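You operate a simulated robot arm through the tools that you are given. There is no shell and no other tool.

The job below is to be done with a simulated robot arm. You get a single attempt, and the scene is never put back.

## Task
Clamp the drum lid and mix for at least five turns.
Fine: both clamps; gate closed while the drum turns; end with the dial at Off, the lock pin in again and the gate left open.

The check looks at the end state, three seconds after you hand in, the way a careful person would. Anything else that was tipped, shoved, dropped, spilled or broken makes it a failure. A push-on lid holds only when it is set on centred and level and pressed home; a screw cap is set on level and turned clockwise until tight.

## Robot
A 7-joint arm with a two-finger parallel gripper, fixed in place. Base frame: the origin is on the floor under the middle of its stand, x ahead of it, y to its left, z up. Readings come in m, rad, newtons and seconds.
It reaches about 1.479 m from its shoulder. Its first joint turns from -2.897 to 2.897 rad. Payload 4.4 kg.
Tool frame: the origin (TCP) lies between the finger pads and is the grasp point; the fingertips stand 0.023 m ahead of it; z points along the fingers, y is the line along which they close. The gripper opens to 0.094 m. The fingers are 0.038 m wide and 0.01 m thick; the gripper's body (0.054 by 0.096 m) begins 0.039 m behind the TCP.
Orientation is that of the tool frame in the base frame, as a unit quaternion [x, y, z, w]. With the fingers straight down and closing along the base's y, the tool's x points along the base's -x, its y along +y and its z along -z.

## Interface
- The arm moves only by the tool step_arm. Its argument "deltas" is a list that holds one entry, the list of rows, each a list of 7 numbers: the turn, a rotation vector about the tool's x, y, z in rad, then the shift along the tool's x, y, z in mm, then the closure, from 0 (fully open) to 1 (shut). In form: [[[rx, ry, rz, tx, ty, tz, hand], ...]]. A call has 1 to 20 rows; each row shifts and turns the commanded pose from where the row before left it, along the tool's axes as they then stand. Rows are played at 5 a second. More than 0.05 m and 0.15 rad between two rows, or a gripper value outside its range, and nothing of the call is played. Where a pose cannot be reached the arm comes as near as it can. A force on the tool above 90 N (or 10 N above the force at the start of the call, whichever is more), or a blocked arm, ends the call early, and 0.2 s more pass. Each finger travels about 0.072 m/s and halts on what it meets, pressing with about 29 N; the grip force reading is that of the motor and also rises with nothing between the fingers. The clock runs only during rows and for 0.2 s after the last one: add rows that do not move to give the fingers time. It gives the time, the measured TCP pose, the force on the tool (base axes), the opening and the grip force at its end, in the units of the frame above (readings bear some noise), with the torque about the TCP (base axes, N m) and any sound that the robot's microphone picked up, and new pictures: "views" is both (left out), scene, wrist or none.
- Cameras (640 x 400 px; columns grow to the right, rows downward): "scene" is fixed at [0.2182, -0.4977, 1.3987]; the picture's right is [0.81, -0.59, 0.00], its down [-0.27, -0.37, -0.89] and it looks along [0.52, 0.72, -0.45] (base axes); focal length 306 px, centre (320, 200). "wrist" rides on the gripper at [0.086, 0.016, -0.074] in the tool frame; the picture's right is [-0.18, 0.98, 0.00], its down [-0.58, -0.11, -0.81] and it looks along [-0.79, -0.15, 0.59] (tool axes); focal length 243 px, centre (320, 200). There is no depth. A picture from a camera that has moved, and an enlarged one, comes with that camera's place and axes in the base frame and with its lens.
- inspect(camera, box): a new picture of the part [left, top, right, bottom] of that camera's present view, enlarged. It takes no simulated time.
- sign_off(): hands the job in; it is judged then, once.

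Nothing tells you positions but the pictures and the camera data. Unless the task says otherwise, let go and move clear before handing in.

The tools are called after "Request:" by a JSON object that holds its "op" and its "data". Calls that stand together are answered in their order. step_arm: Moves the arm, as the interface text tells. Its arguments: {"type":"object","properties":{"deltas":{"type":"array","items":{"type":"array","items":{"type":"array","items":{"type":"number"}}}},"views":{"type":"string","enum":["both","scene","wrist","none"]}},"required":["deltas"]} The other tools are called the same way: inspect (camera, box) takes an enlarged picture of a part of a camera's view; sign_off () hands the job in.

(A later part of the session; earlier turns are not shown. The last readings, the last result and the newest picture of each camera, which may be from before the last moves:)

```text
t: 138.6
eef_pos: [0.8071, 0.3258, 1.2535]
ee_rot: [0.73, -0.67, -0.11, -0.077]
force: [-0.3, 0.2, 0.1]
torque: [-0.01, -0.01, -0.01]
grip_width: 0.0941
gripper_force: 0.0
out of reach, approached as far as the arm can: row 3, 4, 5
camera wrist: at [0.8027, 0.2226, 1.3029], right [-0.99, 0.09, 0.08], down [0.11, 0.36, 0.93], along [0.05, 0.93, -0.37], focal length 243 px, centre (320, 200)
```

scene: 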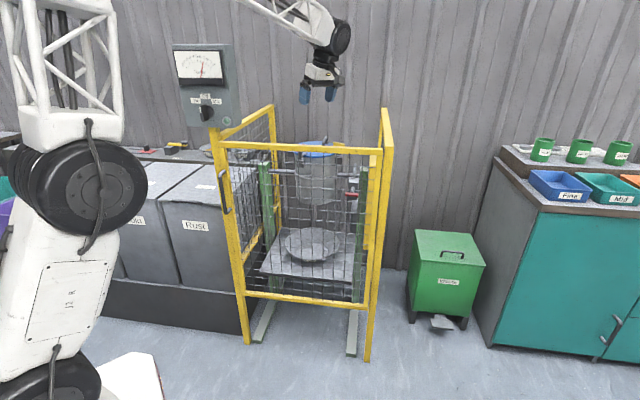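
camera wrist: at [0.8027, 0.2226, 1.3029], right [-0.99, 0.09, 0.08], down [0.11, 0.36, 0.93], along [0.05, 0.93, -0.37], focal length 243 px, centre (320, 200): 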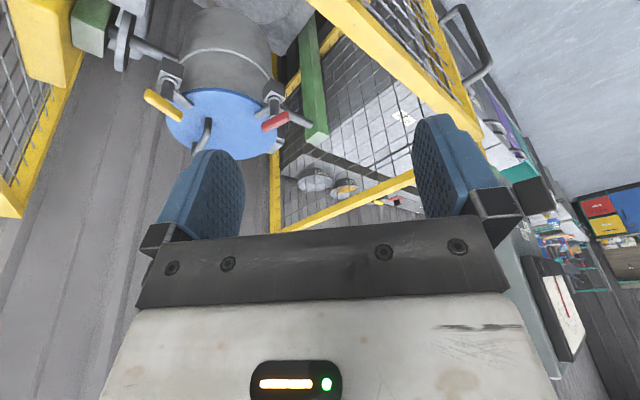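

Nearly vertical now (75°) and the wrist has unflipped. I'll roll back some yaw to relieve the last joint, then finish tilting.

Request:
{"op": "step_arm", "data": {"deltas": [[[0, 0, 0.13, 0, 0, 0, 0], [0, 0, 0.13, 0, 0, 0, 0], [0, 0, 0.13, 0, 0, 0, 0], [0, 0, 0.13, 0, 0, 0, 0], [0, 0, 0.13, 0, 0, 0, 0], [0, 0, 0.13, 0, 0, 0, 0], [0, 0, 0, 0, 0, 0, 0]]]}}

```text
t: 140.2
eef_pos: [0.8079, 0.3264, 1.2529]
ee_rot: [-0.42, 0.897, 0.131, 0.031]
force: [0.0, -0.1, -0.4]
torque: [-0.03, -0.02, 0.03]
grip_width: 0.094
gripper_force: 0.0
camera wrist: at [0.744, 0.2528, 1.3149], right [-0.63, 0.74, 0.24], down [0.5, 0.16, 0.85], along [0.59, 0.66, -0.47], focal length 243 px, centre (320, 200)
```

scene: 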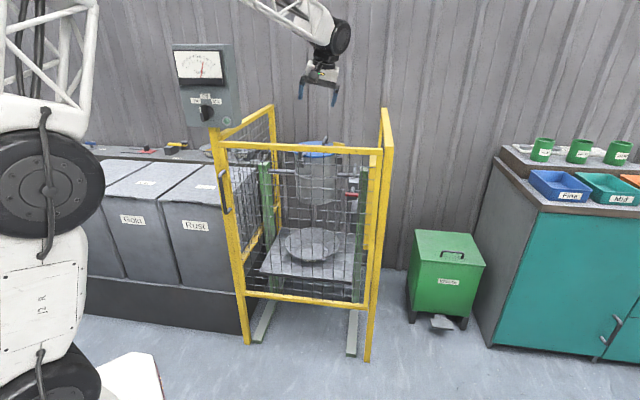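
wrist: 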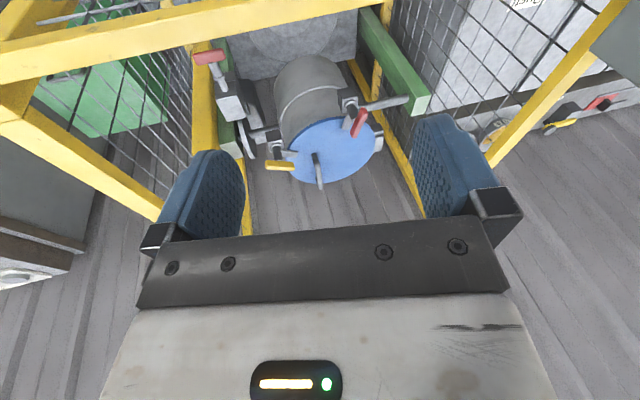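

Now tilting the remaining 15° to vertical.

Request:
{"op": "step_arm", "data": {"deltas": [[[0.0703, 0.056, 0, 0, 0, 0, 0], [0.0703, 0.056, 0, 0, 0, 0, 0], [0.0703, 0.056, 0, 0, 0, 0, 0], [0, 0, 0, 0, 0, 0, 0]]]}}

```text
t: 141.2
eef_pos: [0.8064, 0.3278, 1.2541]
ee_rot: [-0.421, 0.897, 0.131, 0.031]
force: [-0.1, 0.2, -0.2]
torque: [0.0, 0.01, -0.01]
grip_width: 0.0938
gripper_force: 0.2
out of reach, approached as far as the arm can: row 1, 2, 3
camera wrist: at [0.7441, 0.2527, 1.3148], right [-0.63, 0.74, 0.24], down [0.5, 0.16, 0.85], along [0.59, 0.66, -0.47], focal length 243 px, centre (320, 200)
```

scene: 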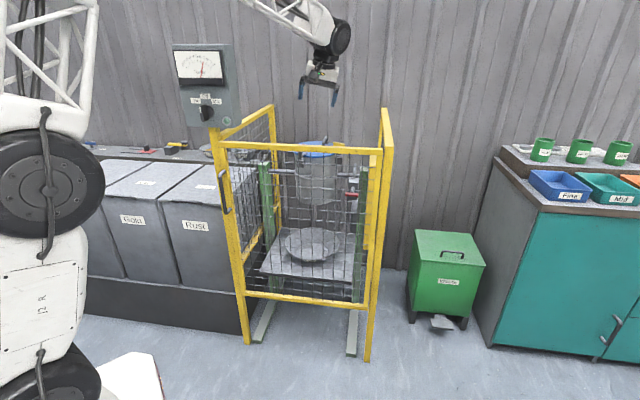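
wrist: 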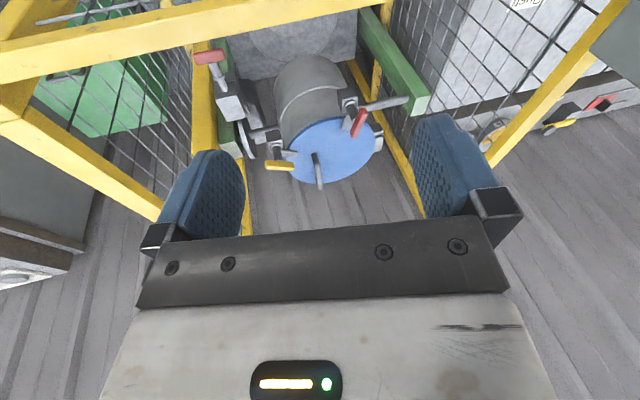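

I'm still blocked on that last tilt. I'll look closely at the arm posture to understand which joint is limiting.

Request:
{"op": "inspect", "data": {"camera": "scene", "box": [220, 0, 380, 120]}}

Request:
{"op": "inspect", "data": {"camera": "scene", "box": [0, 0, 160, 400]}}

```text
3.33 times, centred on (300, 60) of scene
camera zoom: at [0.2182, -0.4977, 1.3987], right [0.81, -0.59, 0.0], down [-0.27, -0.37, -0.89], along [0.52, 0.72, -0.45], focal length 1018 px, centre (387, 667)
```

zoom: 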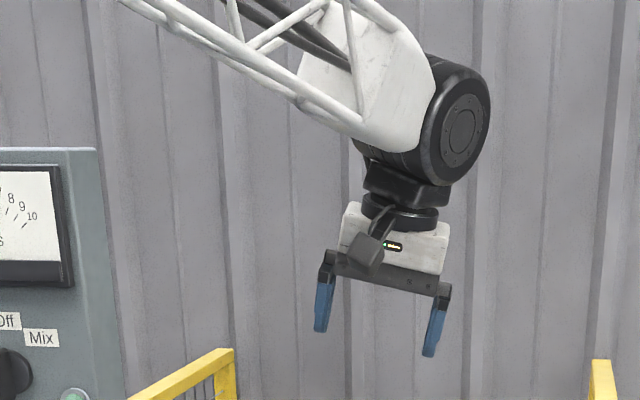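

```text
1.00 times, centred on (80, 200) of scene (not enlarged: the box is as wide or as high as the picture)
camera zoom: at [0.2182, -0.4977, 1.3987], right [0.81, -0.59, 0.0], down [-0.27, -0.37, -0.89], along [0.52, 0.72, -0.45], focal length 306 px, centre (560, 200)
```

zoom: 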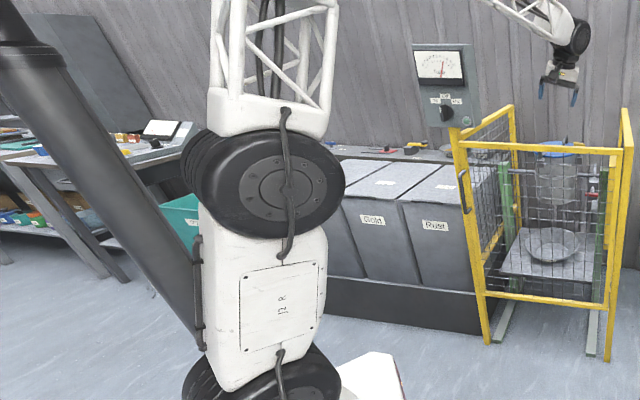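

Looking at the linkage, the arm is a planar chain with a roll–pitch–roll wrist, and the wrist is in its flipped branch with the forearm-roll joint at its limit. The cure is to pass the tool through straight and bend it to the right. First I raise it back to near horizontal.

Request:
{"op": "step_arm", "data": {"deltas": [[[0.0048, -0.1334, -0.0303, 0, 0, 0, 0], [0.0048, -0.1334, -0.0303, 0, 0, 0, 0], [0.0048, -0.1334, -0.0303, 0, 0, 0, 0], [0.0048, -0.1334, -0.0303, 0, 0, 0, 0], [0.0048, -0.1334, -0.0303, 0, 0, 0, 0], [0.0048, -0.1334, -0.0303, 0, 0, 0, 0], [0.0048, -0.1334, -0.0303, 0, 0, 0, 0], [0.0048, -0.1334, -0.0303, 0, 0, 0, 0], [0.0048, -0.1334, -0.0303, 0, 0, 0, 0], [0, 0, 0, -13.5, 2.3, -39, 0], [0, 0, 0, -13.5, 2.3, -39, 0], [0, 0, 0, -13.5, 2.3, -39, 0], [0, 0, 0, 0, 0, 0, 0]]]}}

```text
t: 144.0
eef_pos: [0.7478, 0.234, 1.3149]
ee_rot: [-0.384, 0.663, 0.322, 0.555]
force: [-0.3, -1.1, 0.2]
torque: [0.02, -0.03, -0.03]
grip_width: 0.0937
gripper_force: 0.0
camera wrist: at [0.6904, 0.1653, 1.2434], right [-0.84, 0.52, 0.18], down [-0.25, -0.65, 0.71], along [0.49, 0.55, 0.68], focal length 243 px, centre (320, 200)
```

scene: 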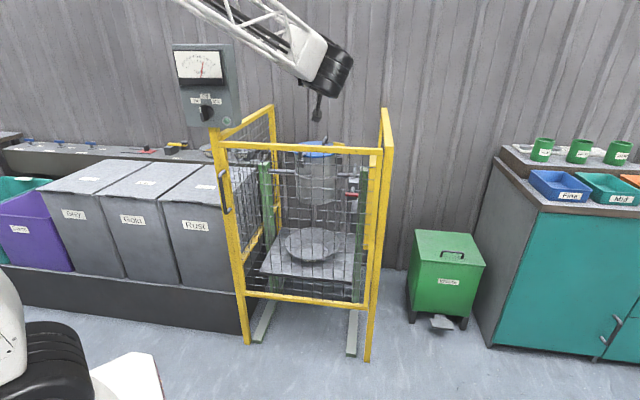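
wrist: 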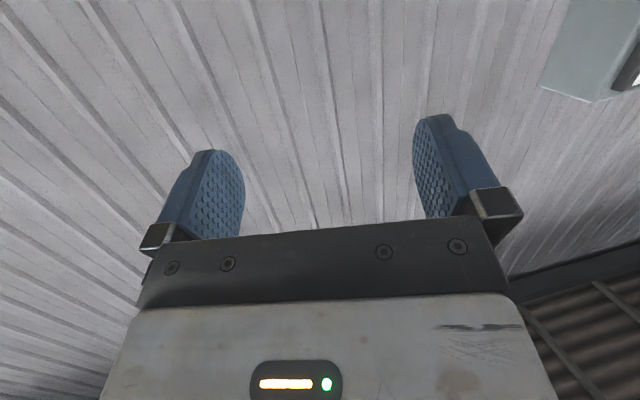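

Now matching the forearm's slope (about -22°), I'll sweep the tool to the right through straight.

Request:
{"op": "step_arm", "data": {"deltas": [[[0, 0.1, 0, 0, 0, 0, 0], [0, 0.11, 0, 0, 0, 0, 0], [0.1242, 0, 0.0503, 0, 0, 0, 0], [0.1242, 0, 0.0503, 0, 0, 0, 0], [0.1242, 0, 0.0503, 0, 0, 0, 0], [0.1242, 0, 0.0503, 0, 0, 0, 0], [0.1242, 0, 0.0503, 0, 0, 0, 0], [0.1242, 0, 0.0503, 0, 0, 0, 0], [0.1242, 0, 0.0503, 0, 0, 0, 0], [0.1242, 0, 0.0503, 0, 0, 0, 0], [0.1242, 0, 0.0503, 0, 0, 0, 0], [0.1242, 0, 0.0503, 0, 0, 0, 0], [0.1242, 0, 0.0503, 0, 0, 0, 0], [0.1242, 0, 0.0503, 0, 0, 0, 0], [0.1242, 0, 0.0503, 0, 0, 0, 0], [0, 0, 0, 0, 0, 0, 0]]]}}

```text
t: 147.4
eef_pos: [0.7475, 0.2376, 1.314]
ee_rot: [0.28, 0.781, -0.19, 0.525]
force: [0.5, 0.0, -0.3]
torque: [-0.01, -0.02, -0.01]
grip_width: 0.094
gripper_force: 0.0
camera wrist: at [0.6805, 0.3139, 1.2626], right [0.68, 0.71, 0.17], down [-0.48, 0.26, 0.84], along [0.56, -0.65, 0.51], focal length 243 px, centre (320, 200)
```

scene: 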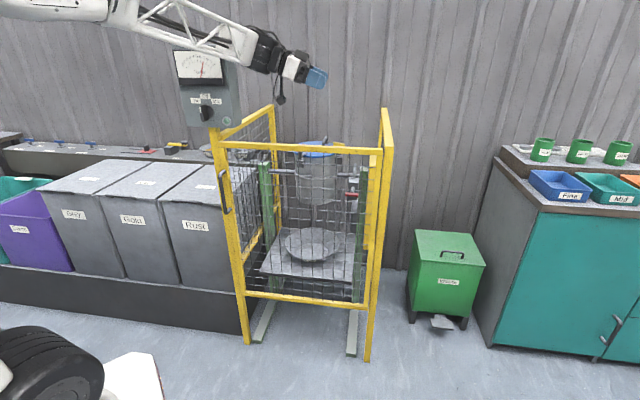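
wrist: 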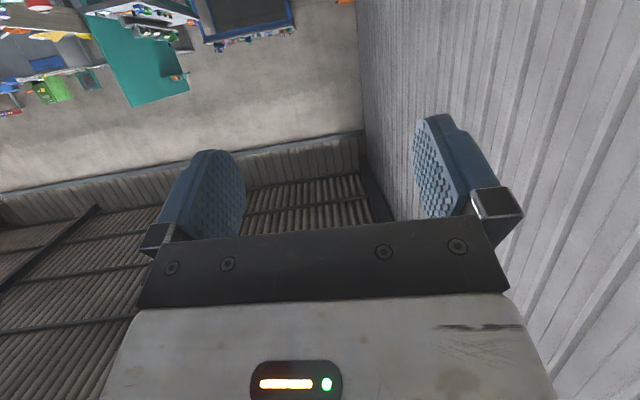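

It passed through cleanly and now bends right. Pitching down to vertical.

Request:
{"op": "step_arm", "data": {"deltas": [[[0, 0.132, 0, 0, 0, 0, 0], [0, 0.132, 0, 0, 0, 0, 0], [0, 0.132, 0, 0, 0, 0, 0], [0, 0.132, 0, 0, 0, 0, 0], [0, 0.132, 0, 0, 0, 0, 0], [0, 0.132, 0, 0, 0, 0, 0], [0, 0.132, 0, 0, 0, 0, 0], [0, 0.132, 0, 0, 0, 0, 0], [0, 0.132, 0, 0, 0, 0, 0], [0, 0, 0, 0, 0, 0, 0]]]}}

```text
t: 149.6
eef_pos: [0.7469, 0.2375, 1.3142]
ee_rot: [0.34, 0.941, -0.001, -0.002]
force: [-0.4, -0.7, -0.1]
torque: [0.0, 0.02, -0.04]
grip_width: 0.094
gripper_force: 0.1
camera wrist: at [0.6921, 0.3043, 1.3893], right [0.77, 0.64, 0.0], down [0.38, -0.45, 0.81], along [0.51, -0.62, -0.59], focal length 243 px, centre (320, 200)
```

scene: 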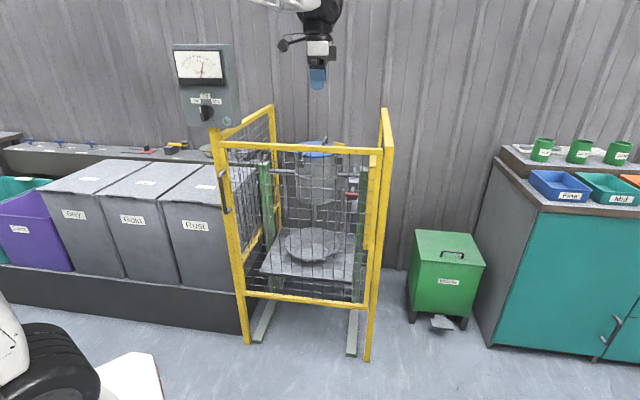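
wrist: 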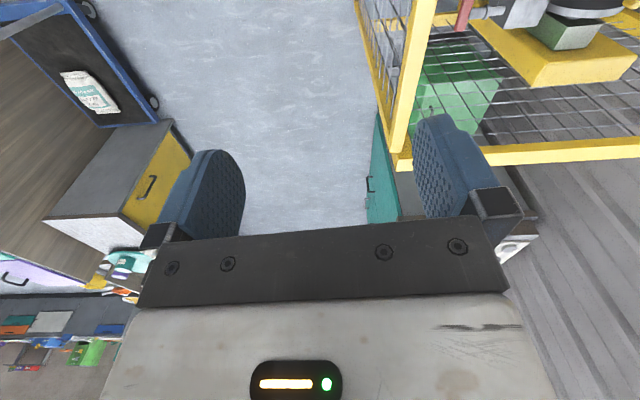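

Vertical again with the wrist in its normal branch. I'll go above the closed gate's rail and align to straddle it.

Request:
{"op": "step_arm", "data": {"deltas": [[[0, 0, 0, 27.8, 29.5, 0, 0], [0, 0, 0, 27.8, 29.5, 0, 0], [0, 0, 0, 27.8, 29.5, 0, 0], [0, 0, 0, 27.8, 29.5, 0, 0], [0, 0, 0.094, 0, 0, 0, 0], [0, 0, 0, 0, 0, 45, 0], [0, 0, 0, 0, 0, 45, 0], [0, 0, 0, 0, 0, 0, 0]]]}}

Request:
{"op": "inspect", "data": {"camera": "wrist", "box": [160, 0, 480, 220]}}

```text
t: 151.4
eef_pos: [0.7389, 0.3997, 1.2254]
ee_rot: [0.383, 0.924, -0.002, -0.001]
force: [0.4, 0.8, -0.2]
torque: [-0.02, -0.02, 0.0]
grip_width: 0.0941
gripper_force: 0.0
camera wrist: at [0.6891, 0.4712, 1.3], right [0.83, 0.56, 0.0], down [0.34, -0.49, 0.81], along [0.45, -0.67, -0.59], focal length 243 px, centre (320, 200)
```

scene: 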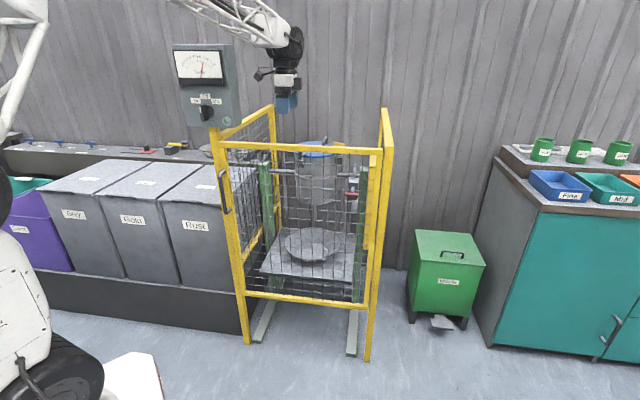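
wrist: 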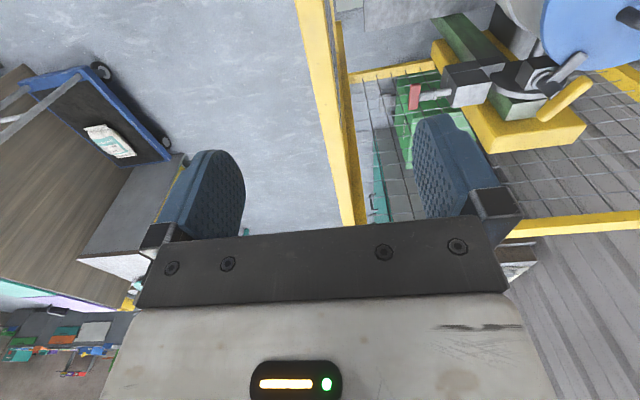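

```text
1.82 times, centred on (320, 110) of wrist
camera zoom: at [0.6891, 0.4712, 1.3], right [0.83, 0.56, 0.0], down [0.34, -0.49, 0.81], along [0.45, -0.67, -0.59], focal length 441 px, centre (320, 364)
```

zoom: 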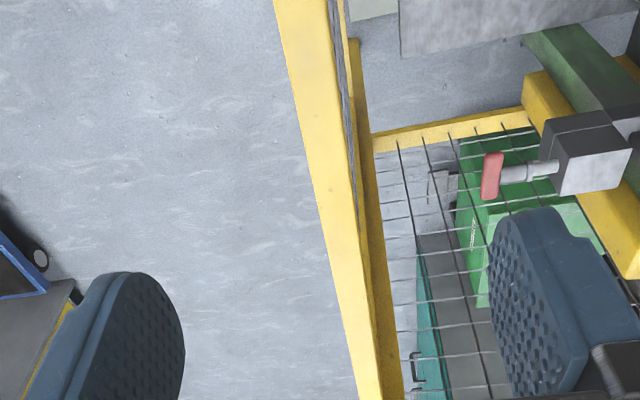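

The rail is centred under the gripper. I'll descend to straddle it.

Request:
{"op": "step_arm", "data": {"deltas": [[[0, 0, 0, 0, 0, 37, 0], [0, 0, 0, 0, 0, 37, 0], [0, 0, 0, 0, 0, 37, 0], [0, 0, 0, 0, 0, 37, 0], [0, 0, 0, 0, 0, 0, 0.4], [0, 0, 0, 0, 0, 0, 0.5], [0, 0, 0, 0, 0, 0, 0.5]]]}}

Request:
{"op": "inspect", "data": {"camera": "wrist", "box": [160, 20, 480, 240]}}

```text
t: 153.0
eef_pos: [0.7389, 0.3986, 1.077]
ee_rot: [0.382, 0.924, -0.003, -0.001]
force: [0.7, 0.5, 0.2]
torque: [0.01, 0.05, 0.01]
grip_width: 0.0472
gripper_force: 0.0
camera wrist: at [0.6889, 0.4712, 1.1508], right [0.83, 0.56, 0.0], down [0.34, -0.49, 0.81], along [0.45, -0.67, -0.59], focal length 243 px, centre (320, 200)
```

scene: 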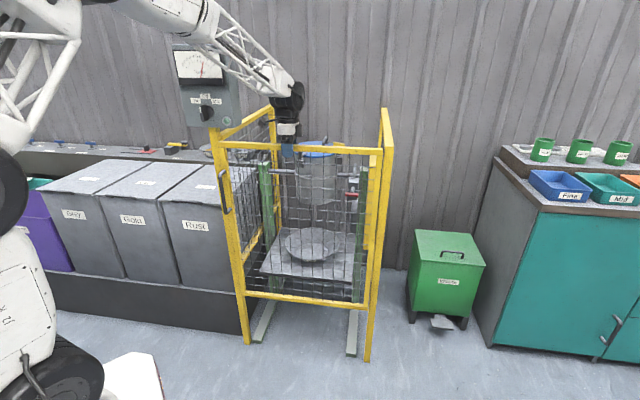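
wrist: 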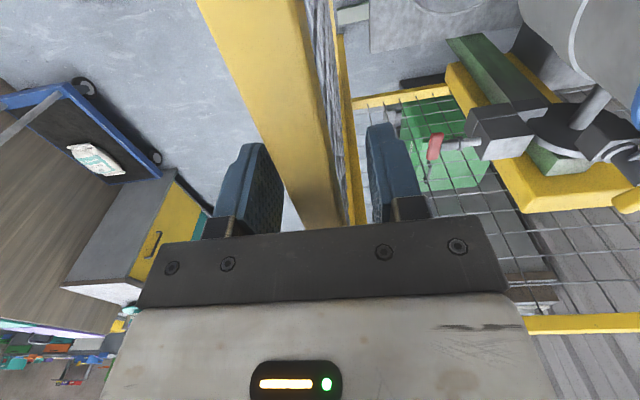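

```text
1.82 times, centred on (320, 130) of wrist
camera zoom: at [0.6889, 0.4712, 1.1508], right [0.83, 0.56, 0.0], down [0.34, -0.49, 0.81], along [0.45, -0.67, -0.59], focal length 441 px, centre (320, 327)
```

zoom: 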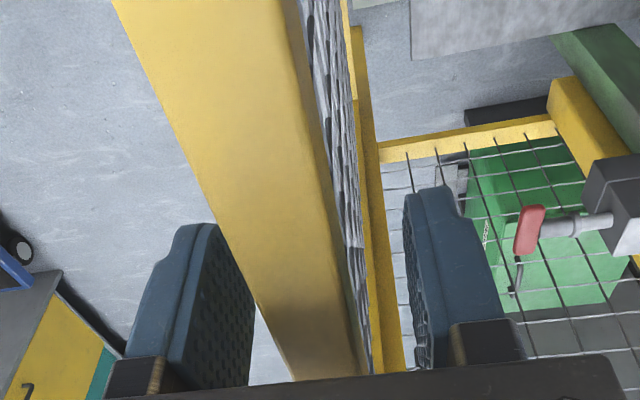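

Straddled. Now I'll swing the gate open along the reverse arc.

Request:
{"op": "step_arm", "data": {"deltas": [[[0, 0, -0.05, -0.4, -15.5, 0, 0.5], [0, 0, -0.1, -1.55, -31, 0, 0.5], [0, 0, -0.1, -1.55, -31, 0, 0.5], [0, 0, -0.1, -1.55, -31, 0, 0.5], [0, 0, -0.1, -1.55, -31, 0, 0.5], [0, 0, -0.1, -1.55, -31, 0, 0.5], [0, 0, 0, 0, 0, 0, 0.5]]]}}

```text
t: 154.6
eef_pos: [0.6582, 0.2532, 1.0762]
ee_rot: [0.118, 0.993, 0.0, 0.0]
force: [-0.4, -0.6, -0.5]
torque: [-0.01, 0.0, -0.02]
grip_width: 0.0471
gripper_force: 0.1
camera wrist: at [0.5769, 0.2881, 1.1505], right [0.41, 0.91, 0.0], down [0.54, -0.24, 0.81], along [0.73, -0.33, -0.59], focal length 243 px, centre (320, 200)
```

scene: 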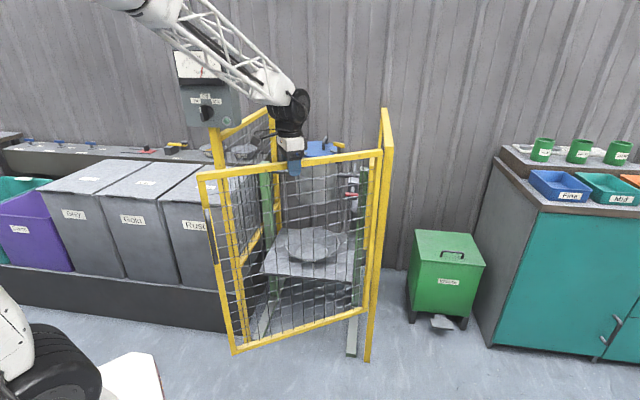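
wrist: 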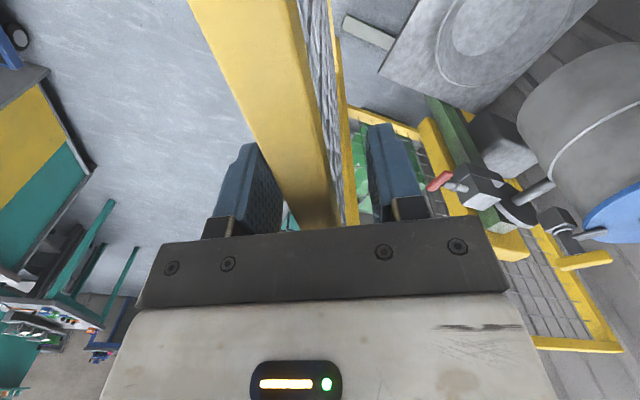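

The gate is opening smoothly. I'll continue the arc to fully open.

Request:
{"op": "step_arm", "data": {"deltas": [[[0, 0, -0.1, -1.55, -31, 0, 0.5], [0, 0, -0.1, -1.55, -31, 0, 0.5], [0, 0, -0.1, -1.55, -31, 0, 0.5], [0, 0, -0.1, -1.55, -31, 0, 0.5], [0, 0, -0.1, -1.55, -31, 0, 0.5], [0, 0, -0.1, -1.55, -31, 0, 0.5], [0, 0, 0, 0, 0, 0, 0.5]]]}}

```text
t: 156.2
eef_pos: [0.6653, 0.0679, 1.0768]
ee_rot: [-0.181, 0.983, -0.001, -0.002]
force: [0.0, 0.4, 0.2]
torque: [0.02, -0.01, 0.02]
grip_width: 0.047
gripper_force: 0.0
camera wrist: at [0.5796, 0.0523, 1.1506], right [-0.18, 0.98, 0.0], down [0.58, 0.11, 0.8], along [0.79, 0.14, -0.59], focal length 243 px, centre (320, 200)
```

scene: 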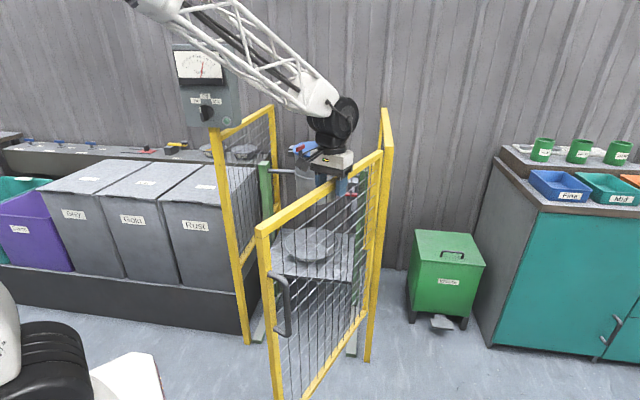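
wrist: 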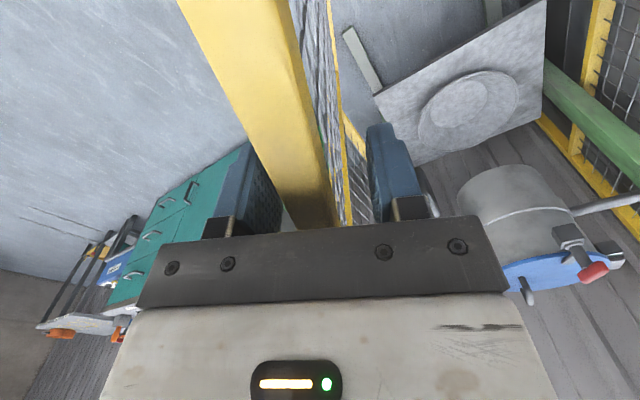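

Continuing to the original open position.

Request:
{"op": "step_arm", "data": {"deltas": [[[0, 0, -0.1, -1.55, -31, 0, 0.5], [0, 0, -0.1, -1.55, -31, 0, 0.5], [0, 0, -0.1, -1.55, -31, 0, 0.5], [0, 0, -0.1, -1.55, -31, 0, 0.5], [0, 0, -0.1, -1.55, -31, 0, 0.5], [0, 0, -0.1, -1.55, -31, 0, 0.5], [0, 0, -0.03, -0.3, -9, 0, 0.5], [0, 0, 0, 0, 0, 0, 0.5]]]}}

Request:
{"op": "inspect", "data": {"camera": "wrist", "box": [160, 20, 480, 240]}}

```text
t: 158.0
eef_pos: [0.7888, -0.0809, 1.0791]
ee_rot: [-0.478, 0.879, 0.0, -0.002]
force: [-0.3, -0.3, -0.5]
torque: [-0.04, 0.01, 0.03]
grip_width: 0.0469
gripper_force: 0.1
camera wrist: at [0.7288, -0.1448, 1.1533], right [-0.72, 0.69, 0.0], down [0.41, 0.43, 0.8], along [0.55, 0.58, -0.59], focal length 243 px, centre (320, 200)
```

scene: 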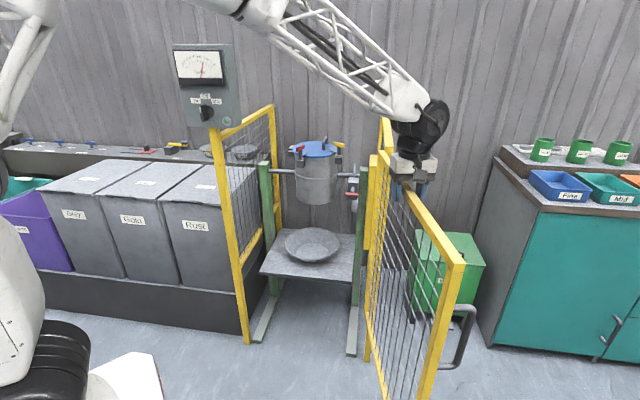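
wrist: 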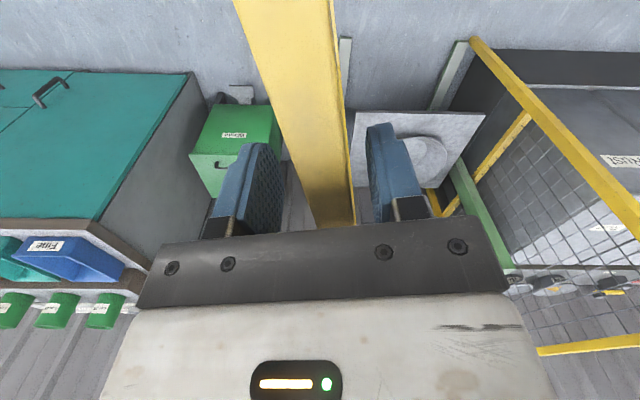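

```text
1.82 times, centred on (320, 130) of wrist
camera zoom: at [0.7288, -0.1448, 1.1533], right [-0.72, 0.69, 0.0], down [0.41, 0.43, 0.8], along [0.55, 0.58, -0.59], focal length 441 px, centre (320, 327)
```

zoom: 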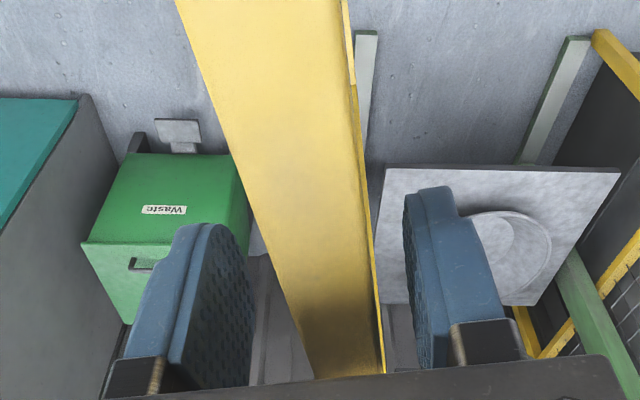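

The gate is fully open again with no load. I'll release the rail, lift, and yaw back for the pin.

Request:
{"op": "step_arm", "data": {"deltas": [[[0, 0, 0, 0, 0, 0, 0.2], [0, 0, 0, 0, 0, 0, 0], [0, 0, 0, 0, 0, 0, 0], [0, 0, 0, 0, 0, -44, 0], [0, 0, 0, 0, 0, -44, 0], [0, 0, 0, 0, 0, -44, 0], [0, 0, 0, 0, 0, -44, 0], [0, 0, 0.14, 0, 0, 0, 0], [0, 0, 0.14, 0, 0, 0, 0], [0, 0, 0.14, 0, 0, 0, 0], [0, 0, 0.14, 0, 0, 0, 0], [0, 0, 0.14, 0, 0, 0, 0], [0, 0, 0.14, 0, 0, 0, 0], [0, 0, 0.14, 0, 0, 0, 0], [0, 0, 0.14, 0, 0, 0, 0], [0, 0, 0.14, 0, 0, 0, 0], [0, 0, 0.14, 0, 0, 0, 0], [0, 0, 0.14, 0, 0, 0, 0], [0, 0, 0.14, 0, 0, 0, 0], [0, 0, 0.137, 0, 0, 0, 0]]]}}

```text
t: 162.2
eef_pos: [0.7873, -0.0814, 1.2525]
ee_rot: [0.401, 0.916, -0.001, -0.001]
force: [0.6, 0.3, -0.5]
torque: [-0.01, 0.0, 0.03]
grip_width: 0.0939
gripper_force: 0.0
camera wrist: at [0.7419, -0.0063, 1.3279], right [0.85, 0.53, 0.0], down [0.32, -0.5, 0.81], along [0.43, -0.68, -0.59], focal length 243 px, centre (320, 200)
```

scene: 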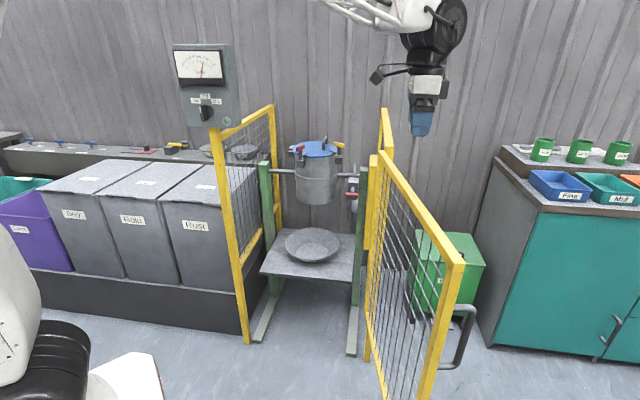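
wrist: 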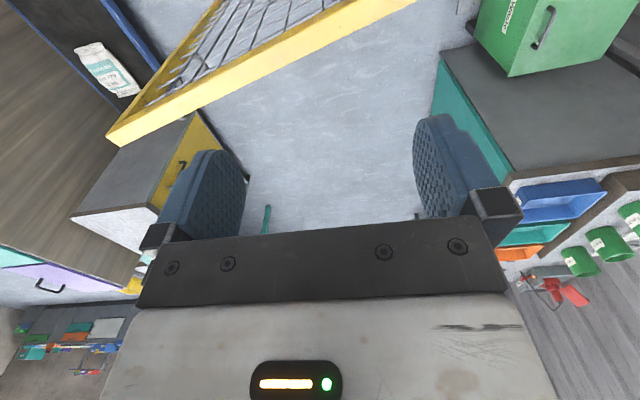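

Gate is open and clear. I'll travel to the pre-pin location and tilt the tool horizontal like before.

Request:
{"op": "step_arm", "data": {"deltas": [[[0, 0, 0, 25.1, 33.8, 0, 0], [0, 0, 0, 25.1, 33.8, 0, 0], [0, 0, 0, 25.1, 33.8, 0, 0], [0, 0, 0, 25.1, 33.8, 0, 0], [0, 0, 0, 25.1, 33.8, 0, 0], [0, 0, 0, 25.1, 33.8, 0, 0], [0, 0, 0, 25.1, 33.8, 0, 0], [0, 0, 0, 25.1, 33.8, 0, 0], [-0.1428, 0, 0, 0, 0, 0, 0], [-0.1428, 0, 0, 0, 0, 0, 0], [-0.1428, 0, 0, 0, 0, 0, 0], [-0.1428, 0, 0, 0, 0, 0, 0], [-0.1428, 0, 0, 0, 0, 0, 0], [-0.1428, 0, 0, 0, 0, 0, 0], [-0.1428, 0, 0, 0, 0, 0, 0], [-0.1428, 0, 0, 0, 0, 0, 0], [-0.1428, 0, 0, 0, 0, 0, 0], [-0.1428, 0, 0, 0, 0, 0, 0], [-0.1428, 0, 0, 0, 0, 0, 0], [0, 0, 0, 0, 0, 0, 0]]]}}

Request:
{"op": "inspect", "data": {"camera": "scene", "box": [280, 120, 400, 220]}}

```text
t: 166.4
eef_pos: [0.8503, 0.2494, 1.2523]
ee_rot: [0.284, 0.649, 0.647, 0.283]
force: [-0.8, -0.1, 0.6]
torque: [0.02, -0.02, -0.02]
grip_width: 0.0939
gripper_force: 0.1
camera wrist: at [0.7364, 0.2623, 1.2684], right [0.13, -0.13, 0.98], down [-0.2, -0.97, -0.11], along [0.97, -0.18, -0.15], focal length 243 px, centre (320, 200)
```

scene: 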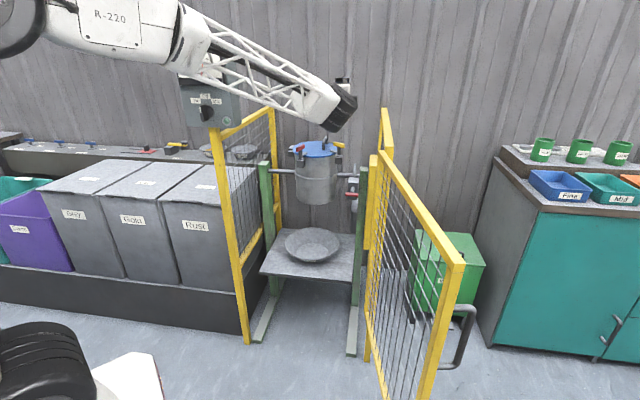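
wrist: 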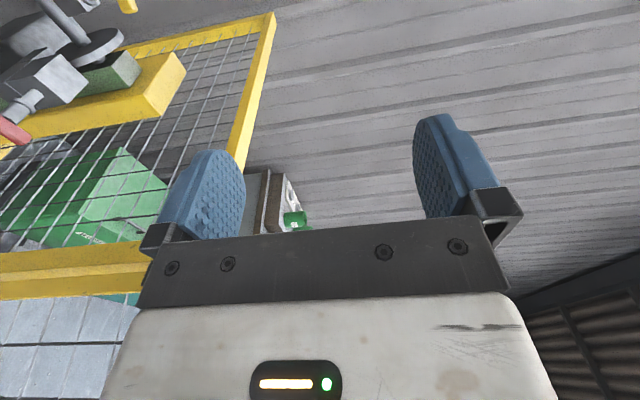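

```text
4.00 times, centred on (340, 170) of scene
camera zoom: at [0.2182, -0.4977, 1.3987], right [0.81, -0.59, 0.0], down [-0.27, -0.37, -0.89], along [0.52, 0.72, -0.45], focal length 1222 px, centre (240, 320)
```

zoom: 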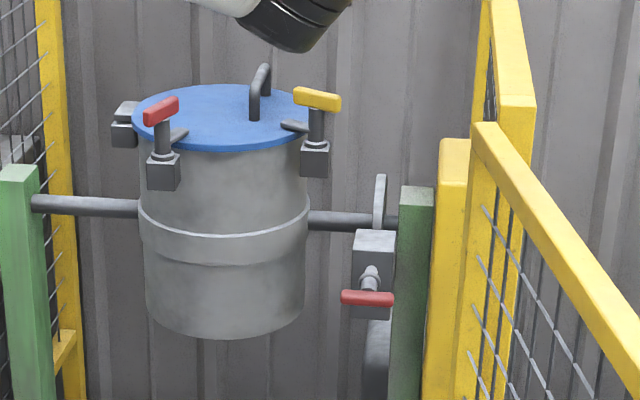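

I'm back in the known-good pin approach pose and the drum looks upright. I'll lower in front of the pin.

Request:
{"op": "step_arm", "data": {"deltas": [[[0, 0, 0, 0, -45, 0, 0], [0, 0, 0, 0, -45, 0, 0], [0, 0, 0, 0, -45, 0, 0], [0, 0, 0, 0, -45, 0, 0], [0, 0, 0, 0, -45, 0, 0], [0, 0, 0, 0, -45, 0, 0], [0, 0, 0, -5.6, -33.6, 0, 0], [0, 0, 0, -5.6, -33.6, 0, 0], [0, 0, 0, -5.6, -33.6, 0, 0], [0, 0, 0, -5.6, -36, 0, 0], [0, 0, 0, 0, 0, 30, 0], [0, 0, 0, 0, 0, 30, 0], [0, 0, 0, 0, 0, 30, 0], [0, 0, 0, 0, 0, 0, 0]]]}}

Request:
{"op": "inspect", "data": {"camera": "wrist", "box": [200, 40, 440, 240]}}

Request:
{"op": "inspect", "data": {"camera": "scene", "box": [300, 130, 400, 230]}}

```text
t: 169.4
eef_pos: [0.9299, 0.2943, 0.8454]
ee_rot: [0.283, 0.65, 0.647, 0.282]
force: [0.3, -0.4, 0.8]
torque: [-0.02, -0.04, 0.04]
grip_width: 0.0941
gripper_force: 0.1
camera wrist: at [0.8177, 0.3072, 0.8626], right [0.13, -0.13, 0.98], down [-0.2, -0.97, -0.11], along [0.97, -0.18, -0.15], focal length 243 px, centre (320, 200)
```

scene: 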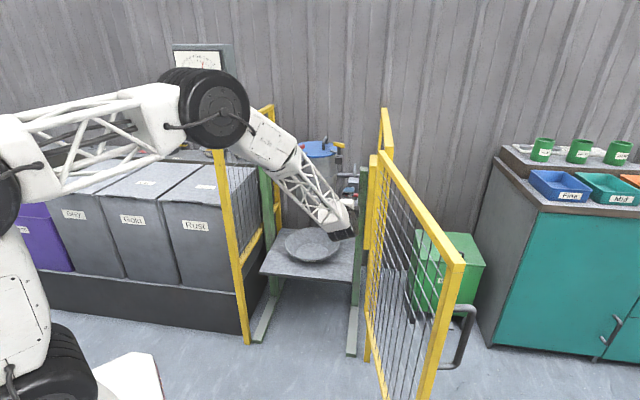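
wrist: 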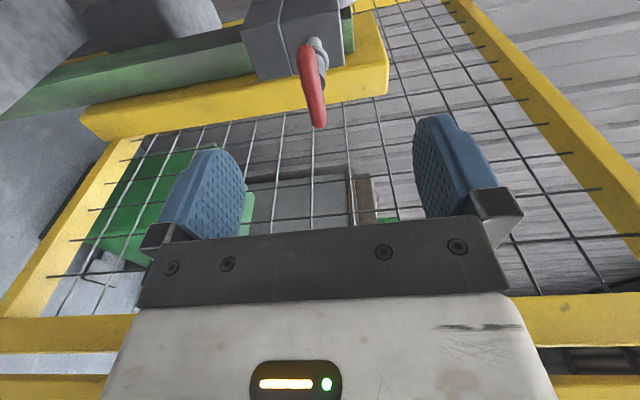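

```text
2.00 times, centred on (320, 140) of wrist
camera zoom: at [0.8177, 0.3072, 0.8626], right [0.13, -0.13, 0.98], down [-0.2, -0.97, -0.11], along [0.97, -0.18, -0.15], focal length 485 px, centre (320, 320)
```

zoom: 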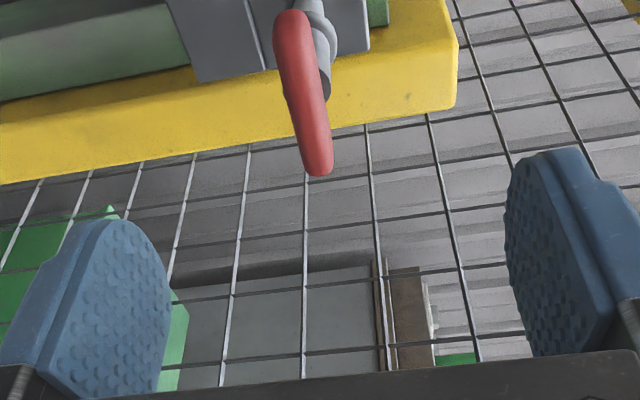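

```text
4.00 times, centred on (350, 180) of scene
camera zoom: at [0.2182, -0.4977, 1.3987], right [0.81, -0.59, 0.0], down [-0.27, -0.37, -0.89], along [0.52, 0.72, -0.45], focal length 1222 px, centre (200, 280)
```

zoom: 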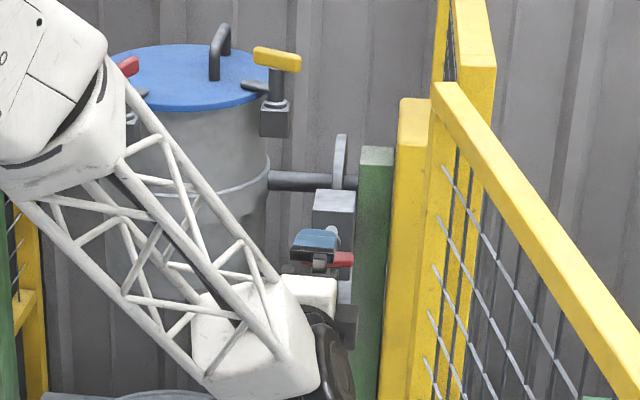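

The pin handle is about 80 mm ahead. I'll move in, straddle the bar and close on it.

Request:
{"op": "step_arm", "data": {"deltas": [[[0, 0, 0, -1.5, -3, 24, 0], [0, 0, 0, -1.5, -2, 24, 0], [0, 0, 0, 0, 0, 22, 0], [0, 0, 0, 0, 0, 0, 0], [0, 0, 0, 0, 0, 0, 0.7], [0, 0, 0, 0, 0, 0, 0.7], [0, 0, 0, 0, 0, 0, 0.7], [0, 0, 0, 0, 0, 0, 0.7]]]}}

Request:
{"op": "inspect", "data": {"camera": "wrist", "box": [220, 60, 420, 240]}}

```text
t: 171.2
eef_pos: [0.984, 0.3387, 0.8398]
ee_rot: [0.283, 0.65, 0.647, 0.282]
force: [1.1, -0.1, -0.7]
torque: [-0.02, 0.01, 0.04]
grip_width: 0.0284
gripper_force: 0.0
camera wrist: at [0.8714, 0.3517, 0.8573], right [0.13, -0.13, 0.98], down [-0.2, -0.97, -0.11], along [0.97, -0.18, -0.15], focal length 243 px, centre (320, 200)
```

scene: 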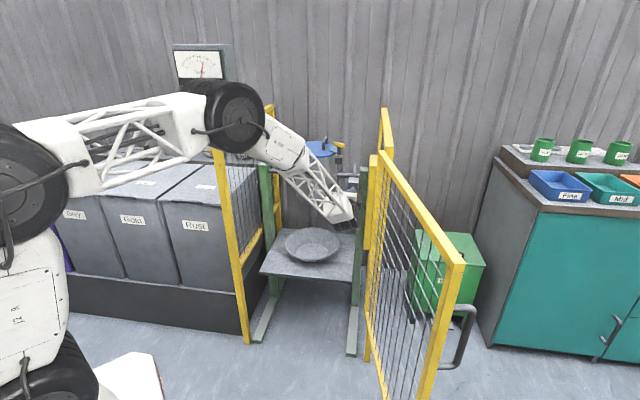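
wrist: 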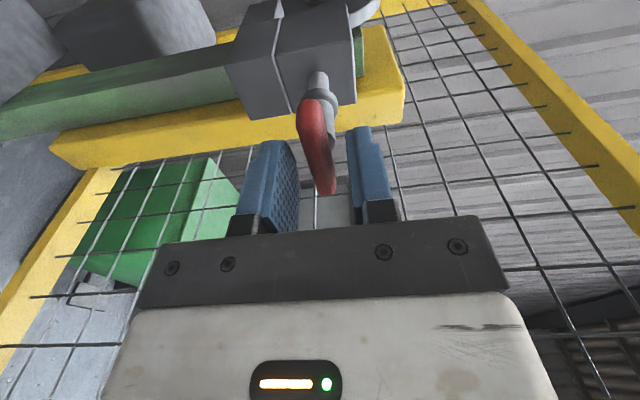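

```text
2.22 times, centred on (320, 150) of wrist
camera zoom: at [0.8714, 0.3517, 0.8573], right [0.13, -0.13, 0.98], down [-0.2, -0.97, -0.11], along [0.97, -0.18, -0.15], focal length 539 px, centre (320, 311)
```

zoom: 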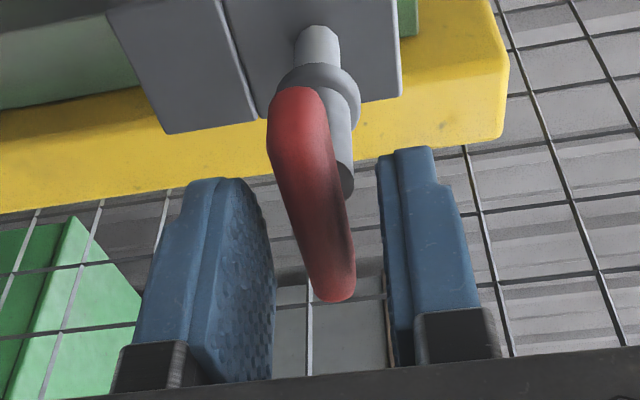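

The bar needs to be a bit deeper between the fingers. I'll advance 10 mm and close.

Request:
{"op": "step_arm", "data": {"deltas": [[[0, 0, 0, 0, 0, 10, 0.7], [0, 0, 0, 0, 0, 0, 0.7], [0, 0, 0, 0, 0, 0, 1], [0, 0, 0, 0, 0, 0, 1], [0, 0, 0, 0, 0, 0, 1]]], "views": "wrist"}}

Request:
{"op": "inspect", "data": {"camera": "wrist", "box": [220, 60, 420, 240]}}

```text
t: 172.4
eef_pos: [0.9914, 0.3453, 0.8401]
ee_rot: [0.284, 0.65, 0.646, 0.282]
force: [1.1, -2.2, -10.1]
torque: [-0.1, 0.12, -0.11]
grip_width: 0.0194
gripper_force: 45.1
camera wrist: at [0.8779, 0.3587, 0.8568], right [0.13, -0.13, 0.98], down [-0.2, -0.97, -0.11], along [0.97, -0.18, -0.15], focal length 243 px, centre (320, 200)
```

wrist: 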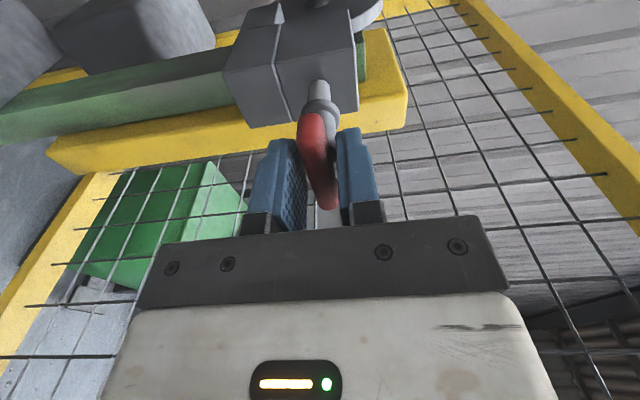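

```text
2.22 times, centred on (320, 150) of wrist
camera zoom: at [0.8779, 0.3587, 0.8568], right [0.13, -0.13, 0.98], down [-0.2, -0.97, -0.11], along [0.97, -0.18, -0.15], focal length 539 px, centre (320, 311)
```

zoom: 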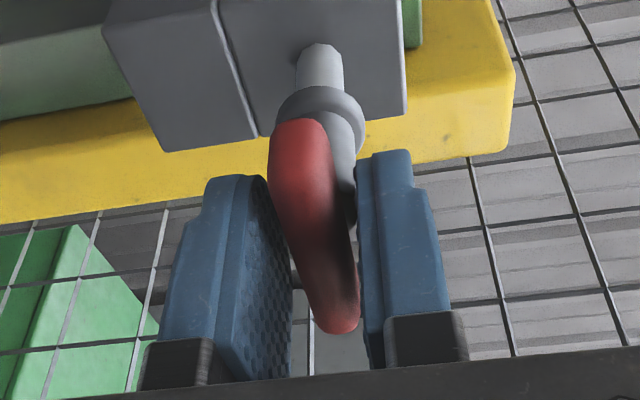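

Held. Now I'll push the pin in along its axis, watching force.

Request:
{"op": "step_arm", "data": {"deltas": [[[0, 0, 0, 0, -0.5, 0, 1], [0, 0, 0, 0.25, 0, 5, 1], [0, 0, 0, 0.25, 0, 5, 1], [0, 0, 0, 0.25, 0, 5, 1], [0, 0, 0, 0, 0, 0, 1]]]}}

Request:
{"op": "inspect", "data": {"camera": "wrist", "box": [220, 60, 420, 240]}}

```text
t: 173.6
eef_pos: [1.0002, 0.3565, 0.8395]
ee_rot: [0.284, 0.649, 0.646, 0.283]
force: [9.5, -10.3, -9.2]
torque: [-0.11, 0.05, -0.23]
grip_width: 0.0194
gripper_force: 44.7
camera wrist: at [0.8878, 0.3686, 0.8566], right [0.13, -0.13, 0.98], down [-0.2, -0.97, -0.11], along [0.97, -0.18, -0.15], focal length 243 px, centre (320, 200)
```

scene: 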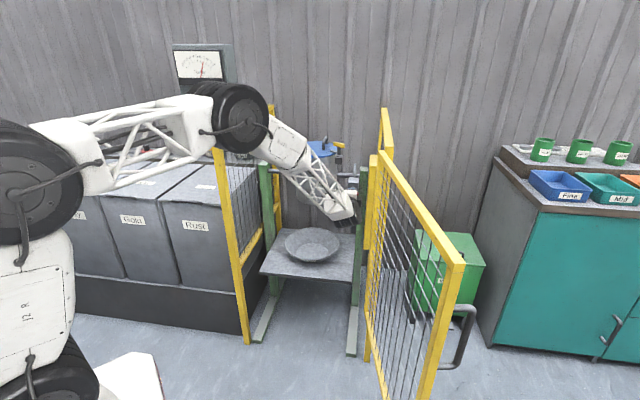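
wrist: 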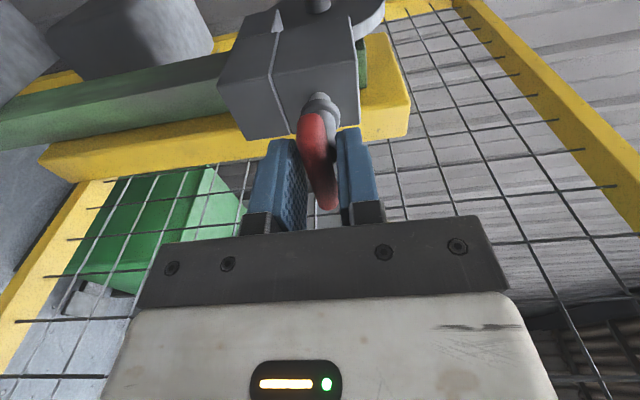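

```text
2.22 times, centred on (320, 150) of wrist
camera zoom: at [0.8878, 0.3686, 0.8566], right [0.13, -0.13, 0.98], down [-0.2, -0.97, -0.11], along [0.97, -0.18, -0.15], focal length 539 px, centre (320, 311)
```

zoom: 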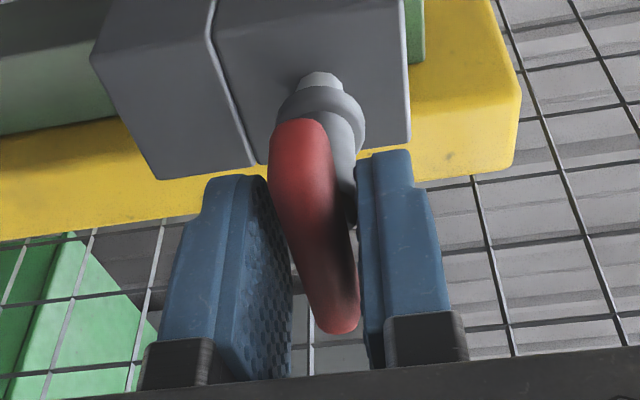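

The pin slides in without resistance. I'll continue until the collar seats.

Request:
{"op": "step_arm", "data": {"deltas": [[[0, 0, 0, -0.8, -0.5, 4, 1], [0, 0, 0, 0, 0, 5, 1], [0, 0, 0, 0, 0, 4, 1], [0, 0, 0, 0, 0, 0, 1]]]}}

Request:
{"op": "inspect", "data": {"camera": "wrist", "box": [220, 60, 420, 240]}}

```text
t: 174.6
eef_pos: [1.01, 0.3655, 0.8402]
ee_rot: [0.282, 0.649, 0.648, 0.281]
force: [-33.7, -12.3, 22.3]
torque: [0.41, -0.51, 0.38]
grip_width: 0.0193
gripper_force: 45.7
camera wrist: at [0.897, 0.3775, 0.8563], right [0.13, -0.13, 0.98], down [-0.2, -0.97, -0.11], along [0.97, -0.18, -0.15], focal length 243 px, centre (320, 200)
```

scene: 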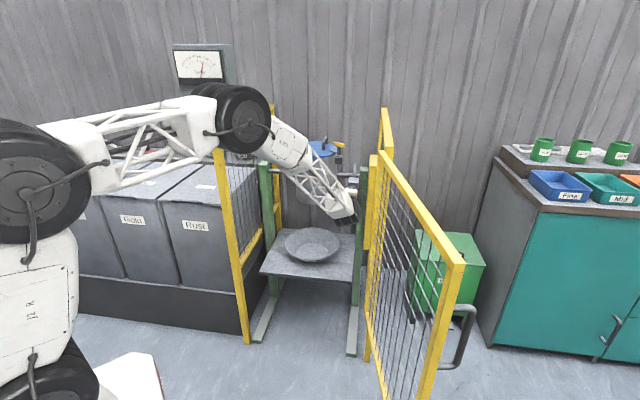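
wrist: 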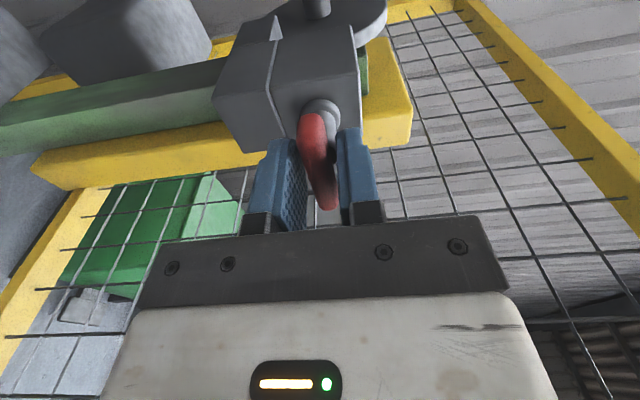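

```text
2.22 times, centred on (320, 150) of wrist
camera zoom: at [0.897, 0.3775, 0.8563], right [0.13, -0.13, 0.98], down [-0.2, -0.97, -0.11], along [0.97, -0.18, -0.15], focal length 539 px, centre (320, 311)
```

zoom: 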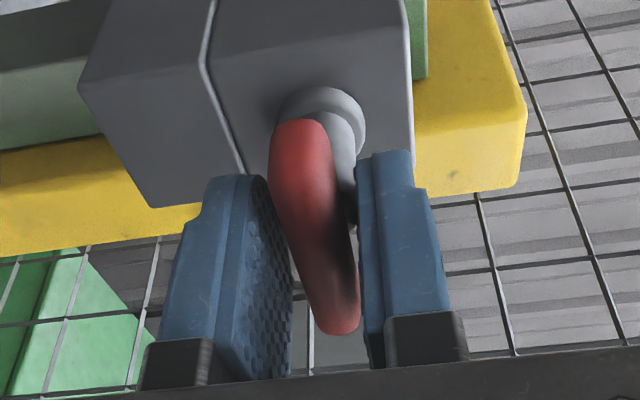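

The collar looks flush with the housing and there's axial resistance. I'll press slightly more to confirm it's fully home.

Request:
{"op": "step_arm", "data": {"deltas": [[[0, 0, 0, 1, -1, 2, 1], [0, 0, 0, 0, 0, 1.5, 1], [0, 0, 0, 0, 0, 0, 1]]], "views": "wrist"}}

Request:
{"op": "inspect", "data": {"camera": "wrist", "box": [220, 60, 420, 240]}}

```text
t: 175.4
eef_pos: [1.0134, 0.3673, 0.8386]
ee_rot: [0.283, 0.649, 0.647, 0.284]
force: [-25.4, -26.6, 34.9]
torque: [0.72, -0.73, 0.04]
grip_width: 0.0195
gripper_force: 44.6
camera wrist: at [0.9004, 0.3798, 0.8562], right [0.13, -0.13, 0.98], down [-0.2, -0.97, -0.11], along [0.97, -0.18, -0.15], focal length 243 px, centre (320, 200)
```

wrist: 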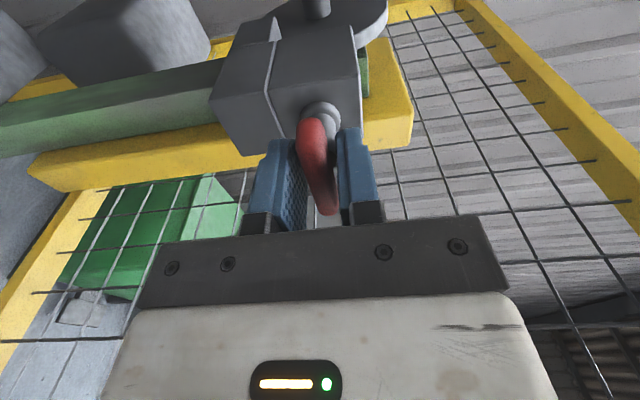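

```text
2.22 times, centred on (320, 150) of wrist
camera zoom: at [0.9004, 0.3798, 0.8562], right [0.13, -0.13, 0.98], down [-0.2, -0.97, -0.11], along [0.97, -0.18, -0.15], focal length 539 px, centre (320, 311)
```

zoom: 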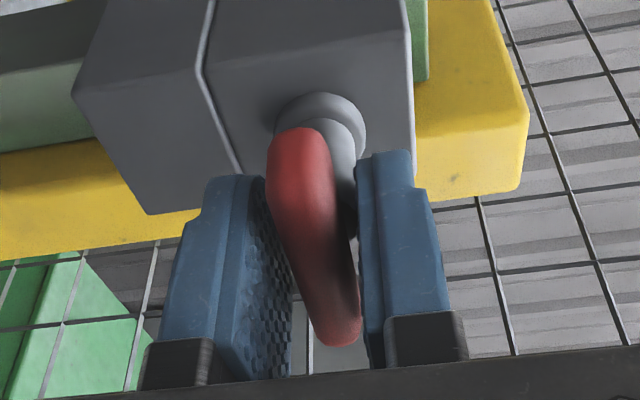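

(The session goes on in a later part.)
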